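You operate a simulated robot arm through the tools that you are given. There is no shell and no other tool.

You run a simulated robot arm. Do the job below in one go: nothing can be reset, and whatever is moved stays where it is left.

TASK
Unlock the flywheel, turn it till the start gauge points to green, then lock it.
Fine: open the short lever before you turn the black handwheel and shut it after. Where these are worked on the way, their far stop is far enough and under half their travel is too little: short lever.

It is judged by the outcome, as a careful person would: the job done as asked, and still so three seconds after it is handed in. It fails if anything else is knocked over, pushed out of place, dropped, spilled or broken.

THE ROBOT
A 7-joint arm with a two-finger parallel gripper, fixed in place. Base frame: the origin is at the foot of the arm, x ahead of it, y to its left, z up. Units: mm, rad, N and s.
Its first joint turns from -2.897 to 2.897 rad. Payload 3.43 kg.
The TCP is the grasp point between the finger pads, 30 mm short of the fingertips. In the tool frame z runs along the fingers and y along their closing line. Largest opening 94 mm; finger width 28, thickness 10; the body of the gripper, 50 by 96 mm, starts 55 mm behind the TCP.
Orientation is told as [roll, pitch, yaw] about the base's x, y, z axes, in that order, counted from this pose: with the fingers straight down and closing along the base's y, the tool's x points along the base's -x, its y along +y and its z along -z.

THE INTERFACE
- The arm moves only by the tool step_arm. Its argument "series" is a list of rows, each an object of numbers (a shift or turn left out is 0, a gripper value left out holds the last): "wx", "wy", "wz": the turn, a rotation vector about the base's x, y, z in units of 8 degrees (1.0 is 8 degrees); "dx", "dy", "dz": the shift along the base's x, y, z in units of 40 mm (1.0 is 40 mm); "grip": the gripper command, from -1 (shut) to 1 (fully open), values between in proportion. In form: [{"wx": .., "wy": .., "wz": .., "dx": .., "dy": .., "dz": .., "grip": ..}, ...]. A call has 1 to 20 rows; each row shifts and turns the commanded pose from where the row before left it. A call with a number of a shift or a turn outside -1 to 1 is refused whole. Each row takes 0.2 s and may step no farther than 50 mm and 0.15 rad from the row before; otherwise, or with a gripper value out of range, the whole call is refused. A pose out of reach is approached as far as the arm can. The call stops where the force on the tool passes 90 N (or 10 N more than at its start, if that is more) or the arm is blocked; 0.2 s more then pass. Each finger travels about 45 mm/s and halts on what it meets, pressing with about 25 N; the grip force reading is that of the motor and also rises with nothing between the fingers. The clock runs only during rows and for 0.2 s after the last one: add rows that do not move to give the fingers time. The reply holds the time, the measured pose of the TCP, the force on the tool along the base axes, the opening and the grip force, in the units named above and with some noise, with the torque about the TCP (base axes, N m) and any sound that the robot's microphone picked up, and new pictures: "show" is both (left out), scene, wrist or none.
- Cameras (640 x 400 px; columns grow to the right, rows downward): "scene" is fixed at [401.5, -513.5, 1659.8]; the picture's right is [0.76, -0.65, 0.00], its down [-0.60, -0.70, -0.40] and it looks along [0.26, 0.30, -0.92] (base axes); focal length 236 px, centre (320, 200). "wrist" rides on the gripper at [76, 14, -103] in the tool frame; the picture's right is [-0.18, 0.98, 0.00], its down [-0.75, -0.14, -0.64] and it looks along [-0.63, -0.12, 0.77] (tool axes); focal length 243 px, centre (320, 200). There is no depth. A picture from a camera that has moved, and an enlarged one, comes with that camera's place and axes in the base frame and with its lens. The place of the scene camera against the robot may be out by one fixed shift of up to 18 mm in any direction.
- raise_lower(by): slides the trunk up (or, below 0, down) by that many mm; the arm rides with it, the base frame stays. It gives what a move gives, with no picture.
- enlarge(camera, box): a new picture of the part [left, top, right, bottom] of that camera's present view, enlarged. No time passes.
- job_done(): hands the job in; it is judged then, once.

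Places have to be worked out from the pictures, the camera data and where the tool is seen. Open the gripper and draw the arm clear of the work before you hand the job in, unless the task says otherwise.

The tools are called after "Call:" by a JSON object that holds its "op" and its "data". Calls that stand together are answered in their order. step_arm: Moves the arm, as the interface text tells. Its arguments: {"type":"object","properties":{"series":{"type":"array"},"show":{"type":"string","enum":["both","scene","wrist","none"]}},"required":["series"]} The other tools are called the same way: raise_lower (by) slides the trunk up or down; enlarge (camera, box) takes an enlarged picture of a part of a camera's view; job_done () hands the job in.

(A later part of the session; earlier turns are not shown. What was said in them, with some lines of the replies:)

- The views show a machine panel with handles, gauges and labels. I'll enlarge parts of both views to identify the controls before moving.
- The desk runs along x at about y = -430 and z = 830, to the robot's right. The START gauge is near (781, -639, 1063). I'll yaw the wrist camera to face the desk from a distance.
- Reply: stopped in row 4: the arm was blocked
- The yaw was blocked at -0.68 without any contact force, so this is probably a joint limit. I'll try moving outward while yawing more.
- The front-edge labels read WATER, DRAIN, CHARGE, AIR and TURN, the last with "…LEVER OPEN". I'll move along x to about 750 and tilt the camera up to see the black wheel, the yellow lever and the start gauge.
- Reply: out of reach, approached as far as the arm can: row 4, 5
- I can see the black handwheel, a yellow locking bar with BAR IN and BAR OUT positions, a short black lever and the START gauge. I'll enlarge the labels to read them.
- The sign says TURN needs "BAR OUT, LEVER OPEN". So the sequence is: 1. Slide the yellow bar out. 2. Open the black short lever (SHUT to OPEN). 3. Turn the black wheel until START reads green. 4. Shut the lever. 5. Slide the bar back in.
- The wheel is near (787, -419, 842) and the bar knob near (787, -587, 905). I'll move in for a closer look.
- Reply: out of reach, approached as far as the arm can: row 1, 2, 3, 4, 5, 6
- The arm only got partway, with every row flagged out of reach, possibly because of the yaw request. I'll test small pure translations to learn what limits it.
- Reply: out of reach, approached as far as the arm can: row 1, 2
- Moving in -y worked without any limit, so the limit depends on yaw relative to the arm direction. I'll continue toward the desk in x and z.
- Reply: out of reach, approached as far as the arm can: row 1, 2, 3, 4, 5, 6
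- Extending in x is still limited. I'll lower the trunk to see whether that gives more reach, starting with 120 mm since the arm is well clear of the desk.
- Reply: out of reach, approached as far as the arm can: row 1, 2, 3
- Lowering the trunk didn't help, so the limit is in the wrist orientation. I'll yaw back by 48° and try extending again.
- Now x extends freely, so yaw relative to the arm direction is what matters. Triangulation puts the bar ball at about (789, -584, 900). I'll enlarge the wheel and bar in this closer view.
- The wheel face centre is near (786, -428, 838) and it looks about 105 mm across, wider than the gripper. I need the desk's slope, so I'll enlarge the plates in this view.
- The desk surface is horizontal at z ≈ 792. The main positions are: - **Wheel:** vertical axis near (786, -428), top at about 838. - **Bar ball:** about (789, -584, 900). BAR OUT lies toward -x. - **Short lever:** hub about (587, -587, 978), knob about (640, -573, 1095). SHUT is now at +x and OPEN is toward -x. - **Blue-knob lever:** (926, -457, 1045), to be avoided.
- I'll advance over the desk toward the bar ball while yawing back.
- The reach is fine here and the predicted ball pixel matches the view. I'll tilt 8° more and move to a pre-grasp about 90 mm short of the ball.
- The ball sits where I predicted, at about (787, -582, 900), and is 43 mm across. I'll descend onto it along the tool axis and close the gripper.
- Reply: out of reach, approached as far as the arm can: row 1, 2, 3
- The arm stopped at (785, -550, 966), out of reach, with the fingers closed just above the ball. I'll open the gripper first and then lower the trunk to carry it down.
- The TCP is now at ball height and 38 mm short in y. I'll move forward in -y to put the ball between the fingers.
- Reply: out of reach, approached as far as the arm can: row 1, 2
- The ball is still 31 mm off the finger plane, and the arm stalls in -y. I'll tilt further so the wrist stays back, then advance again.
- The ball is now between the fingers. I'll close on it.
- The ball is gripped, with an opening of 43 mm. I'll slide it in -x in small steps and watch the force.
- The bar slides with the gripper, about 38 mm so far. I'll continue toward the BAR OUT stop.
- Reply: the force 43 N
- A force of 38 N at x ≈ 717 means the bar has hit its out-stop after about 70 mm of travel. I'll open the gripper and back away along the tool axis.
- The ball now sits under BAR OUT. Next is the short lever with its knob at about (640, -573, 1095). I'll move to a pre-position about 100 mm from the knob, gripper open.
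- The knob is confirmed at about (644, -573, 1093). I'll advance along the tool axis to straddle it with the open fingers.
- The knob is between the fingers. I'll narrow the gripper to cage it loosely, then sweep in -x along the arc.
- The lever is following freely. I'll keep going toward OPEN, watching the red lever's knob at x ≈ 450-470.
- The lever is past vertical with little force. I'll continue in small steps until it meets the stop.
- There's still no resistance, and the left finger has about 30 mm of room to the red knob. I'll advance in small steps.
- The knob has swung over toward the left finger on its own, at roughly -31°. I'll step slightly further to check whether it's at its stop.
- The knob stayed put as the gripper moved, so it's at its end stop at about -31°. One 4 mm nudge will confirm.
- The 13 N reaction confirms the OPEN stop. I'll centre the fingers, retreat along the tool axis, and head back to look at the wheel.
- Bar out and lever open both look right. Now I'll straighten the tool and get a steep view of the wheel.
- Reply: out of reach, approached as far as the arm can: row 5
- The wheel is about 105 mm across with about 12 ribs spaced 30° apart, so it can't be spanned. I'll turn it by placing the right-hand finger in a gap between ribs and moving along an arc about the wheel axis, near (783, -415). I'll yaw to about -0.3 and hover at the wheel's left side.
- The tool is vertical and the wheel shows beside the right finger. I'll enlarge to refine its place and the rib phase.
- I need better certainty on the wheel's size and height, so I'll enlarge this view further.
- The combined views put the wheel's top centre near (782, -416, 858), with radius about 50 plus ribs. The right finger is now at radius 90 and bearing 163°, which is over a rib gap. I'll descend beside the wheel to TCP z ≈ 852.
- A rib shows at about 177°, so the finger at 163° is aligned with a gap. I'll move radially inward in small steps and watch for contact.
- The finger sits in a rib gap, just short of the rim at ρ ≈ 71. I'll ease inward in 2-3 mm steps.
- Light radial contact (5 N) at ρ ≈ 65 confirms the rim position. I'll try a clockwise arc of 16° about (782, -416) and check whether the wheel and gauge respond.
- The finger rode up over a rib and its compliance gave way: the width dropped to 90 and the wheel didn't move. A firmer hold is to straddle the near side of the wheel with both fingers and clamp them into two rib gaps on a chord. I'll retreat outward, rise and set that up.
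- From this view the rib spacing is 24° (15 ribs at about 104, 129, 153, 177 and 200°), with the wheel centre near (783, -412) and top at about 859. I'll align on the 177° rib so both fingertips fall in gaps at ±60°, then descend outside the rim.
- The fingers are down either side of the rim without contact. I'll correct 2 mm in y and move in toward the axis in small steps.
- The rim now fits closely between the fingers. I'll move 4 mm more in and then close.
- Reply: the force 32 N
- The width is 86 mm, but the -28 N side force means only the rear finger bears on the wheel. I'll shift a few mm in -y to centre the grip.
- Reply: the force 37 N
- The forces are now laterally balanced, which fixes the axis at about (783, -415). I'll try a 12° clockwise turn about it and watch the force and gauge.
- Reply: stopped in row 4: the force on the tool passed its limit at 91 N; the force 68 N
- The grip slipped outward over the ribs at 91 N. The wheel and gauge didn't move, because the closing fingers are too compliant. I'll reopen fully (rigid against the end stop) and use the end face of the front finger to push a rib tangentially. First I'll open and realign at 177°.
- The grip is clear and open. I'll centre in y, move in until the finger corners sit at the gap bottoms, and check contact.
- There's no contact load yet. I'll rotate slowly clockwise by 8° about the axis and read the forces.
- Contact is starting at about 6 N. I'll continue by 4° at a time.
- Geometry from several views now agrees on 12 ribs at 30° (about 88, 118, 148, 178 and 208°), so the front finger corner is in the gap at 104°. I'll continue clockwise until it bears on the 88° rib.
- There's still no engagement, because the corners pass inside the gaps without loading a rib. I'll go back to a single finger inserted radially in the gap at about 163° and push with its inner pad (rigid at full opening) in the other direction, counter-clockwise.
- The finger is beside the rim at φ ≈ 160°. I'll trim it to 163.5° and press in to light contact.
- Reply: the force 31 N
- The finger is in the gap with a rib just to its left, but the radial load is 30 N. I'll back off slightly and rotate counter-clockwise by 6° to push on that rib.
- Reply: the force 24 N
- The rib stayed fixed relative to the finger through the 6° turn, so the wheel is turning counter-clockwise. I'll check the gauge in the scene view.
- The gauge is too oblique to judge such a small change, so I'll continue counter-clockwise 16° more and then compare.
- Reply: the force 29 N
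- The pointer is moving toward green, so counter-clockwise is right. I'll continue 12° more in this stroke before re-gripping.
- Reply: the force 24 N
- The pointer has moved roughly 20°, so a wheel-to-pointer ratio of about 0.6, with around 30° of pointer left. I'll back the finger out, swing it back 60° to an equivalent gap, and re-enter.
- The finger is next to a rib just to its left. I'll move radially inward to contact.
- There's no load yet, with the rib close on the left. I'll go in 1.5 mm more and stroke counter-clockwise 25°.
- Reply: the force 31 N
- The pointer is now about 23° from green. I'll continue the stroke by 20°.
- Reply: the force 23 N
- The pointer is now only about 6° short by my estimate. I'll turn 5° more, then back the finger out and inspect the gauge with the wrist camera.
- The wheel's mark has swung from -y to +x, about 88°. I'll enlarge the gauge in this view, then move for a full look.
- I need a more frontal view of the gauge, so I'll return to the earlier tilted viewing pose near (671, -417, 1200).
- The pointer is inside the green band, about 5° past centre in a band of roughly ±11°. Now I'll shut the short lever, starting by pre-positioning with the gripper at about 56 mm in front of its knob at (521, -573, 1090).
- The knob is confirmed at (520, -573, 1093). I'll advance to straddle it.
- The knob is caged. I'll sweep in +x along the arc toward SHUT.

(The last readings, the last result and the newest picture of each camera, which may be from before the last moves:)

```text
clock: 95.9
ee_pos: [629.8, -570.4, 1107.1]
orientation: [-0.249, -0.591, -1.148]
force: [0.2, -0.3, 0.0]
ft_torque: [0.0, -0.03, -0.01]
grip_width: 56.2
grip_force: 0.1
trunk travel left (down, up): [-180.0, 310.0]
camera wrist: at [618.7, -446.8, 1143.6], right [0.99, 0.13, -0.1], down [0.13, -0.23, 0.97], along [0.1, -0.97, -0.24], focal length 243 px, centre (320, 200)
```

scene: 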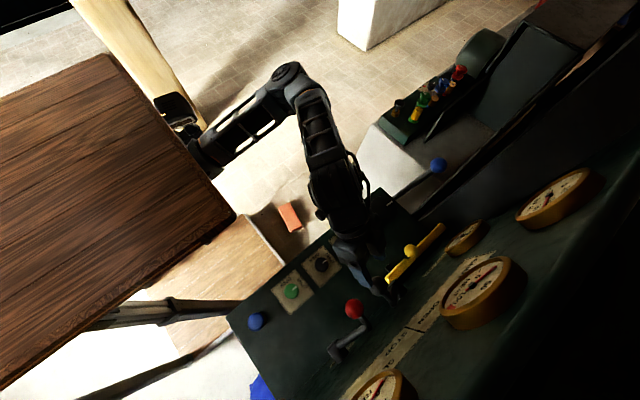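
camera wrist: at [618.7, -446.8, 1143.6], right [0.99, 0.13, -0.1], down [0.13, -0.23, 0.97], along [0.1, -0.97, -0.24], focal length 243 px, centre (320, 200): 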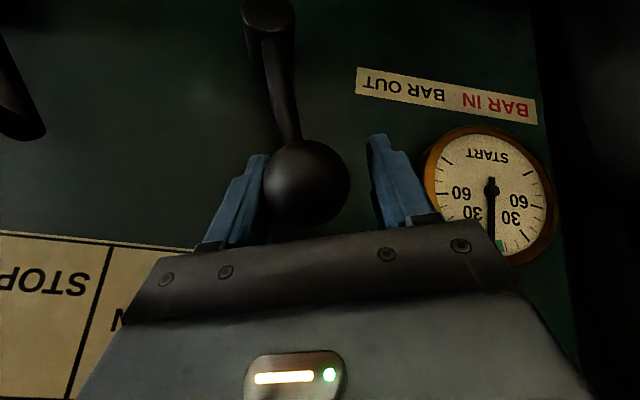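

The lever is following. I'll keep pushing in smaller steps to the SHUT stop.

Call:
{"op": "step_arm", "data": {"series": [{"dx": 0.2, "dz": -0.07}, {"dx": 0.15, "dz": -0.06}, {"dx": 0.12, "dz": -0.05}, {}, {}], "show": "wrist"}}

Call:
{"op": "enlarge", "data": {"camera": "wrist", "box": [400, 100, 560, 280]}}

```text
clock: 97.1
ee_pos: [648.5, -571.3, 1100.0]
orientation: [-0.249, -0.592, -1.149]
force: [-0.3, -0.1, 0.5]
ft_torque: [0.01, 0.03, -0.03]
grip_width: 56.9
grip_force: 0.3
trunk travel left (down, up): [-180.0, 310.0]
camera wrist: at [636.8, -448.0, 1136.1], right [0.99, 0.13, -0.1], down [0.13, -0.23, 0.97], along [0.1, -0.97, -0.24], focal length 243 px, centre (320, 200)
```

wrist: 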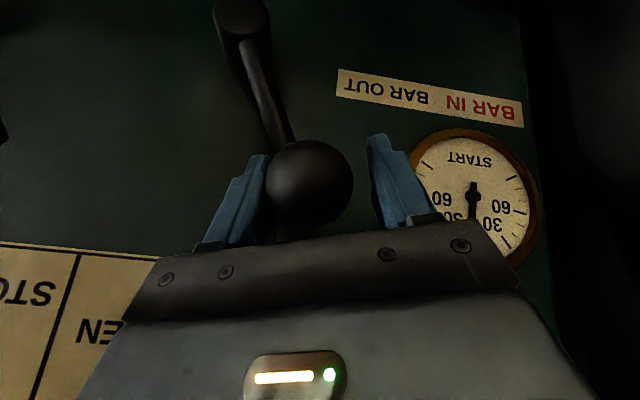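

```text
2.22 times, centred on (480, 190) of wrist
camera zoom: at [636.8, -448.0, 1136.1], right [0.99, 0.13, -0.1], down [0.13, -0.23, 0.97], along [0.1, -0.97, -0.24], focal length 539 px, centre (-36, 222)
```

zoom: 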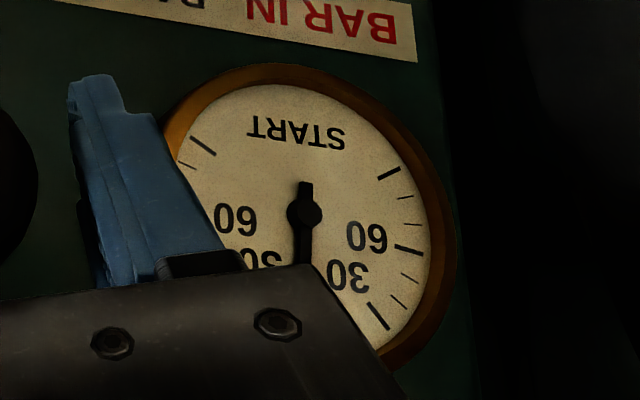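

The knob is back near x ≈ 643. I'll nudge a few mm more to confirm the stop.

Call:
{"op": "step_arm", "data": {"series": [{"dx": 0.1, "dz": -0.04}, {"dx": 0.1, "dz": -0.04}, {}, {}], "show": "wrist"}}

```text
clock: 98.1
ee_pos: [652.2, -571.4, 1097.3]
orientation: [-0.252, -0.595, -1.152]
force: [-15.6, 2.4, 12.7]
ft_torque: [-0.38, 0.57, -0.63]
grip_width: 66.3
grip_force: 8.4
trunk travel left (down, up): [-180.0, 310.0]
camera wrist: at [642.1, -447.9, 1134.1], right [0.99, 0.12, -0.1], down [0.13, -0.23, 0.97], along [0.1, -0.97, -0.24], focal length 243 px, centre (320, 200)
```

wrist: 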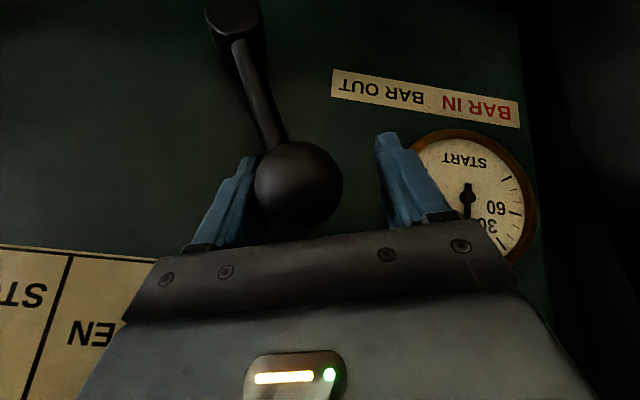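

The lever is at the SHUT stop with a 16 N reaction. I'll back off, retreat, and move to the yellow ball's pre-grasp at about (716, -520, 990).

Call:
{"op": "step_arm", "data": {"series": [{"dx": -0.12}, {"dy": 0.5, "dz": 0.67}, {"dy": 0.5, "dz": 0.67}, {"dy": 0.5, "dz": 0.67}, {"dx": 0.85, "grip": 1}, {"dx": 0.85, "grip": 1}, {"dz": -0.9, "grip": 1}, {"dz": -0.9}, {"dz": -0.9}, {"dz": -0.9}, {"dz": -0.9}, {}]}}

```text
clock: 100.7
ee_pos: [719.5, -510.5, 996.5]
orientation: [-0.251, -0.592, -1.151]
force: [-0.5, 0.0, -0.1]
ft_torque: [-0.01, 0.01, -0.02]
grip_width: 94.0
grip_force: 0.1
trunk travel left (down, up): [-180.0, 310.0]
camera wrist: at [707.2, -387.0, 1033.6], right [0.99, 0.13, -0.1], down [0.13, -0.23, 0.97], along [0.1, -0.97, -0.24], focal length 243 px, centre (320, 200)
```

scene: 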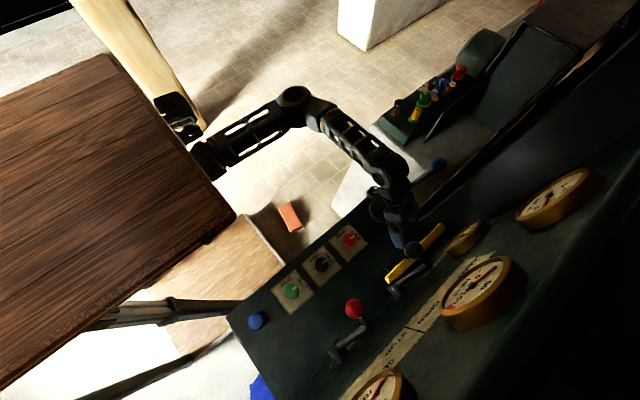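
wrist: 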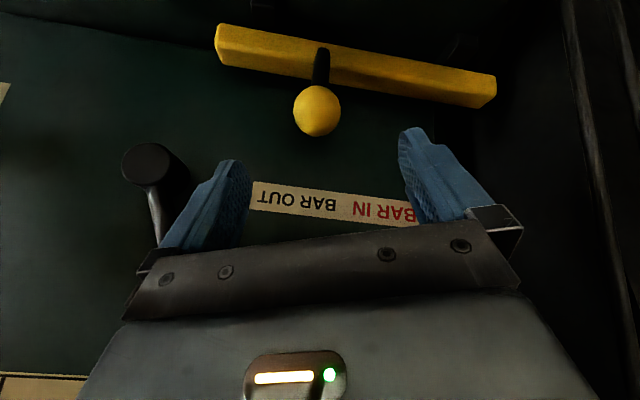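

The ball is confirmed at (716, -584, 902). I'll advance and grasp it.

Call:
{"op": "step_arm", "data": {"series": [{"dx": -0.02, "dy": -0.58, "dz": -0.74}, {"dx": -0.02, "dy": -0.58, "dz": -0.74}, {"dx": -0.02, "dy": -0.57, "dz": -0.73}, {}, {"grip": -1}, {"grip": -1}, {"grip": -1}, {"grip": -1}, {"grip": -1}], "show": "wrist"}}

```text
clock: 102.7
ee_pos: [716.4, -579.5, 907.9]
orientation: [-0.249, -0.591, -1.15]
force: [8.9, 1.2, -2.5]
ft_torque: [-0.03, -0.17, -0.04]
grip_width: 43.6
grip_force: 44.7
trunk travel left (down, up): [-180.0, 310.0]
camera wrist: at [704.9, -457.1, 943.9], right [0.99, 0.13, -0.1], down [0.13, -0.23, 0.97], along [0.1, -0.97, -0.24], focal length 243 px, centre (320, 200)
```

wrist: 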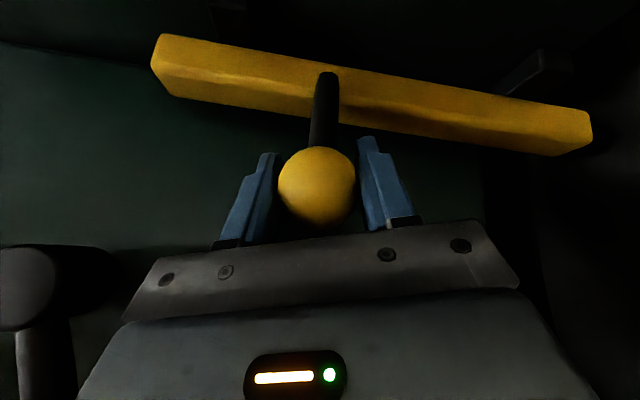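

The ball is held, with an opening of 43.6 mm. I'll slide it in +x in small steps.

Call:
{"op": "step_arm", "data": {"series": [{"dx": 0.25}, {"dx": 0.25}, {"dx": 0.25}, {"dx": 0.25}, {"dx": 0.25}, {}], "show": "wrist"}}

```text
clock: 104.1
ee_pos: [766.5, -580.3, 908.3]
orientation: [-0.25, -0.59, -1.15]
force: [-1.0, 3.8, -14.4]
ft_torque: [-0.36, -0.14, 0.05]
grip_width: 43.3
grip_force: 44.8
trunk travel left (down, up): [-180.0, 310.0]
camera wrist: at [755.9, -456.8, 943.9], right [0.99, 0.13, -0.1], down [0.13, -0.23, 0.97], along [0.1, -0.97, -0.24], focal length 243 px, centre (320, 200)
```

wrist: 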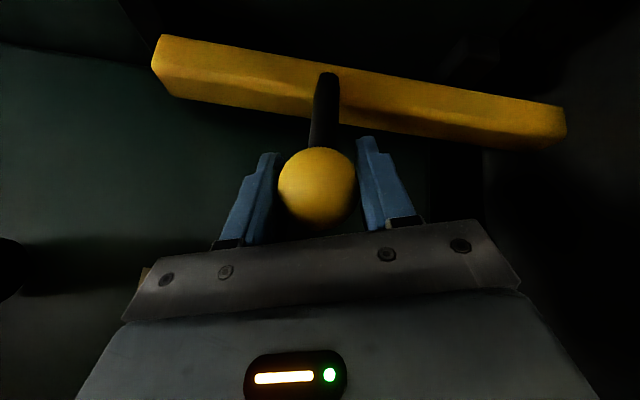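

It's sliding in freely. I'll continue to the in-stop, expected near x ≈ 788.

Call:
{"op": "step_arm", "data": {"series": [{"dx": 0.2}, {"dx": 0.2}, {"dx": 0.15}, {}], "show": "wrist"}}

```text
clock: 105.1
ee_pos: [785.8, -579.8, 906.9]
orientation: [-0.251, -0.587, -1.152]
force: [-20.0, 14.7, -19.1]
ft_torque: [-0.05, 0.27, 0.01]
grip_width: 43.3
grip_force: 44.9
trunk travel left (down, up): [-180.0, 310.0]
camera wrist: at [775.7, -456.7, 944.1], right [0.99, 0.12, -0.1], down [0.13, -0.23, 0.96], along [0.1, -0.97, -0.24], focal length 243 px, centre (320, 200)
```

wrist: 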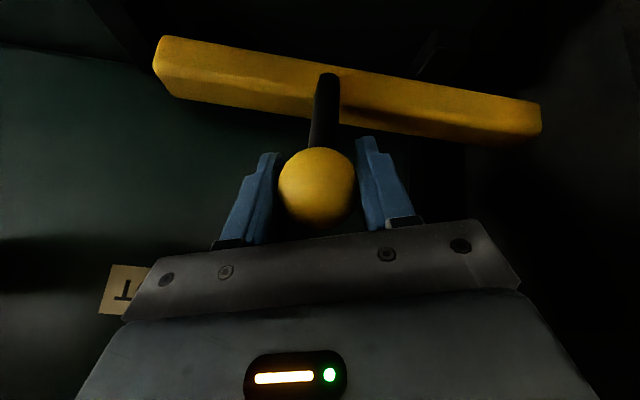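

The resistance is rising (-20 N) at the original IN position. I'll push a little more to confirm the stop.

Call:
{"op": "step_arm", "data": {"series": [{"dx": 0.1}, {}, {}], "show": "none"}}

```text
clock: 105.9
ee_pos: [786.7, -580.8, 906.8]
orientation: [-0.254, -0.583, -1.159]
force: [-55.4, 30.8, -22.4]
ft_torque: [-0.09, -0.16, -0.06]
grip_width: 43.0
grip_force: 45.3
trunk travel left (down, up): [-180.0, 310.0]
```

The bar is firmly at the IN stop (55 N with no further travel). I'll relieve the load, open, retreat, and go to the viewing pose to check everything.

Call:
{"op": "step_arm", "data": {"series": [{"dx": -0.1}, {"grip": 1}, {"grip": 1}, {"grip": 1}, {"grip": 1}, {"dy": 0.5, "dz": 0.67}, {"dy": 0.5, "dz": 0.67}, {"dy": 0.5, "dz": 0.67}, {"dy": 0.5, "dz": 0.67}, {"dx": -0.6, "dz": 0.7}, {"dx": -0.7, "dz": 0.8, "dy": 0.3}, {"dx": -0.8, "dz": 0.8, "dy": 0.3}, {"dx": -0.7, "dz": 0.8, "dy": 0.3}, {"dz": 0.8, "dy": 0.3}, {"dz": 0.4, "dy": 0.3}, {}]}}

Call:
{"op": "enlarge", "data": {"camera": "wrist", "box": [320, 80, 440, 210]}}

```text
clock: 109.3
ee_pos: [676.4, -439.2, 1190.3]
orientation: [-0.25, -0.593, -1.15]
force: [0.0, -0.1, 0.2]
ft_torque: [0.02, -0.01, 0.0]
grip_width: 94.0
grip_force: 0.0
trunk travel left (down, up): [-180.0, 310.0]
camera wrist: at [664.1, -316.0, 1226.3], right [0.99, 0.13, -0.1], down [0.13, -0.23, 0.97], along [0.1, -0.97, -0.24], focal length 243 px, centre (320, 200)
```

scene: 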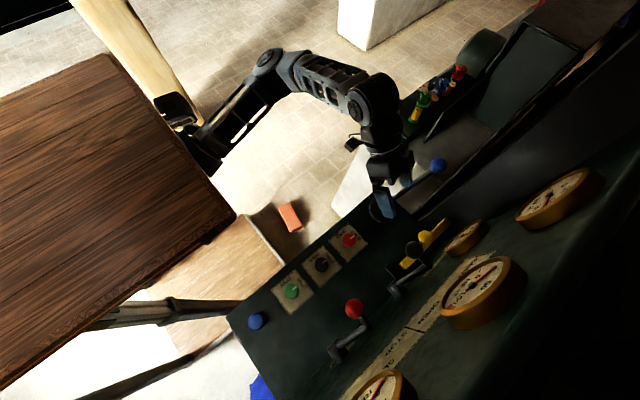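
wrist: 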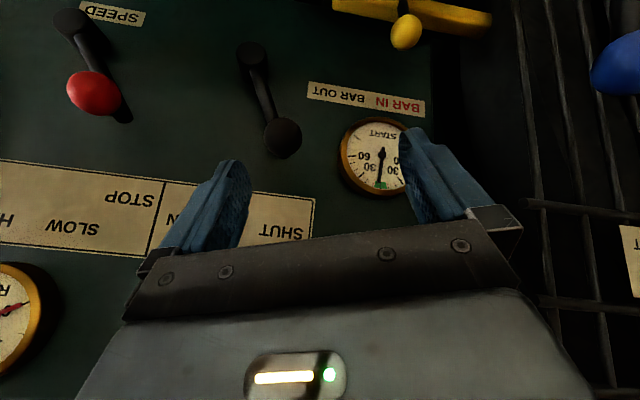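

```text
3.08 times, centred on (380, 145) of wrist
camera zoom: at [664.1, -316.0, 1226.3], right [0.99, 0.13, -0.1], down [0.13, -0.23, 0.97], along [0.1, -0.97, -0.24], focal length 746 px, centre (135, 369)
```

zoom: 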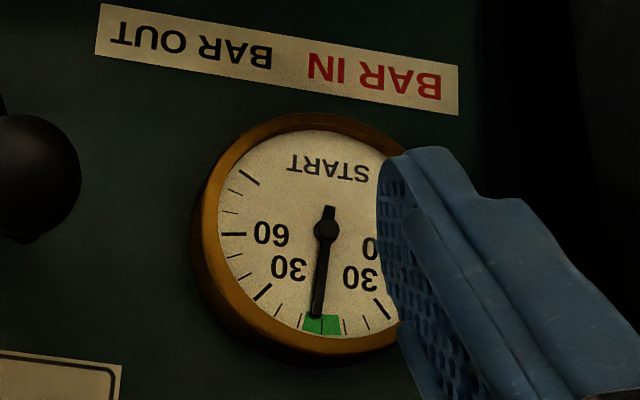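

The pointer is in green, the lever is at SHUT, the bar is IN, and the other controls are untouched. I'll draw the arm well clear of the desk.

Call:
{"op": "step_arm", "data": {"series": [{"dy": 0.9, "dz": 0.4}, {"dy": 0.9, "dz": 0.4}, {"dy": 0.9, "dz": 0.3}, {"dy": 0.9, "dx": -0.3}, {"dy": 0.9, "dx": -0.5}, {}, {}]}}

Call:
{"op": "enlarge", "data": {"camera": "scene", "box": [220, 180, 520, 400]}}

```text
clock: 110.9
ee_pos: [646.5, -258.9, 1230.9]
orientation: [-0.249, -0.592, -1.149]
force: [-0.1, -0.2, -0.1]
ft_torque: [0.0, 0.0, 0.02]
grip_width: 94.0
grip_force: 0.0
trunk travel left (down, up): [-180.0, 310.0]
camera wrist: at [634.8, -136.2, 1267.6], right [0.99, 0.13, -0.1], down [0.13, -0.23, 0.97], along [0.1, -0.97, -0.24], focal length 243 px, centre (320, 200)
```

scene: 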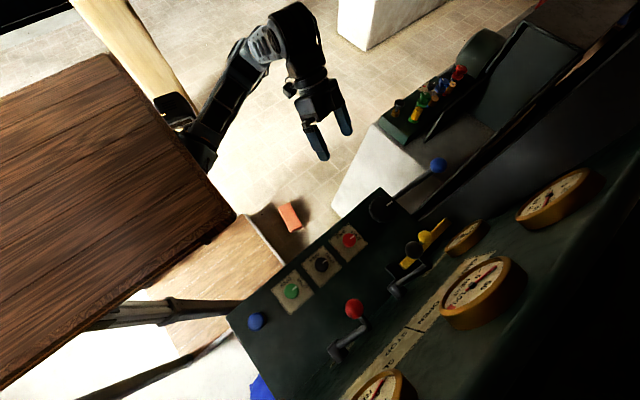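
wrist: 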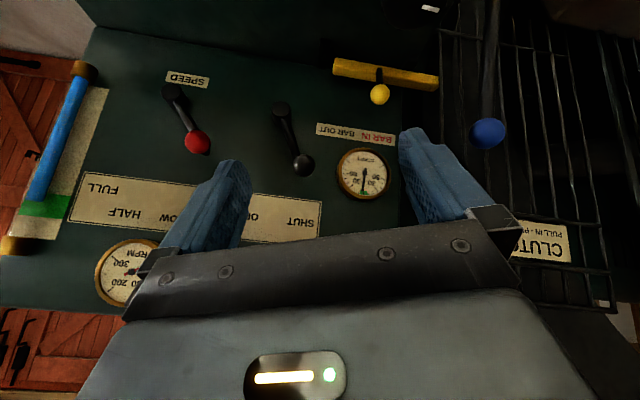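

```text
1.82 times, centred on (370, 290) of scene
camera zoom: at [401.5, -513.5, 1659.8], right [0.76, -0.65, 0.0], down [-0.6, -0.7, -0.4], along [0.26, 0.3, -0.92], focal length 429 px, centre (229, 36)
```

zoom: 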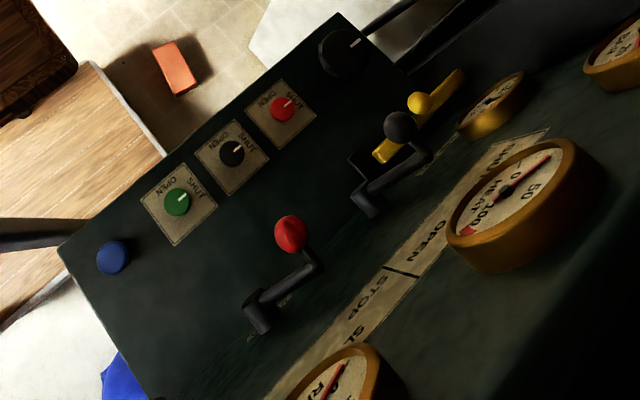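

The arm is clear with the gripper open. The bar is in, the short lever is shut, the start gauge is on green, and nothing else has been disturbed. I'm handing the job in.

Call:
{"op": "job_done", "data": {}}

```text
The job is handed in.
```

The job is handed in: the flywheel is locked again with the start gauge pointing to green.

- **Unlock:** I slid the yellow bar out to its stop and opened the short lever to its far stop.
- **Turn:** I turned the black handwheel about 90° counter-clockwise. The pointer rests about 5° past the centre of the green band, which is roughly ±11° wide.
- **Lock:** I shut the short lever to its stop, then slid the bar back in to its stop.

The wheel is wider than the gripper opens, so I turned it by pushing a finger against the ribs on its rim. My first tries were clockwise; the fingers slipped over the ribs and the force limit stopped one of them. The wheel and gauge did not move in those tries.

The last pictures showed nothing else moved, and the arm was clear with the gripper open at hand-in.
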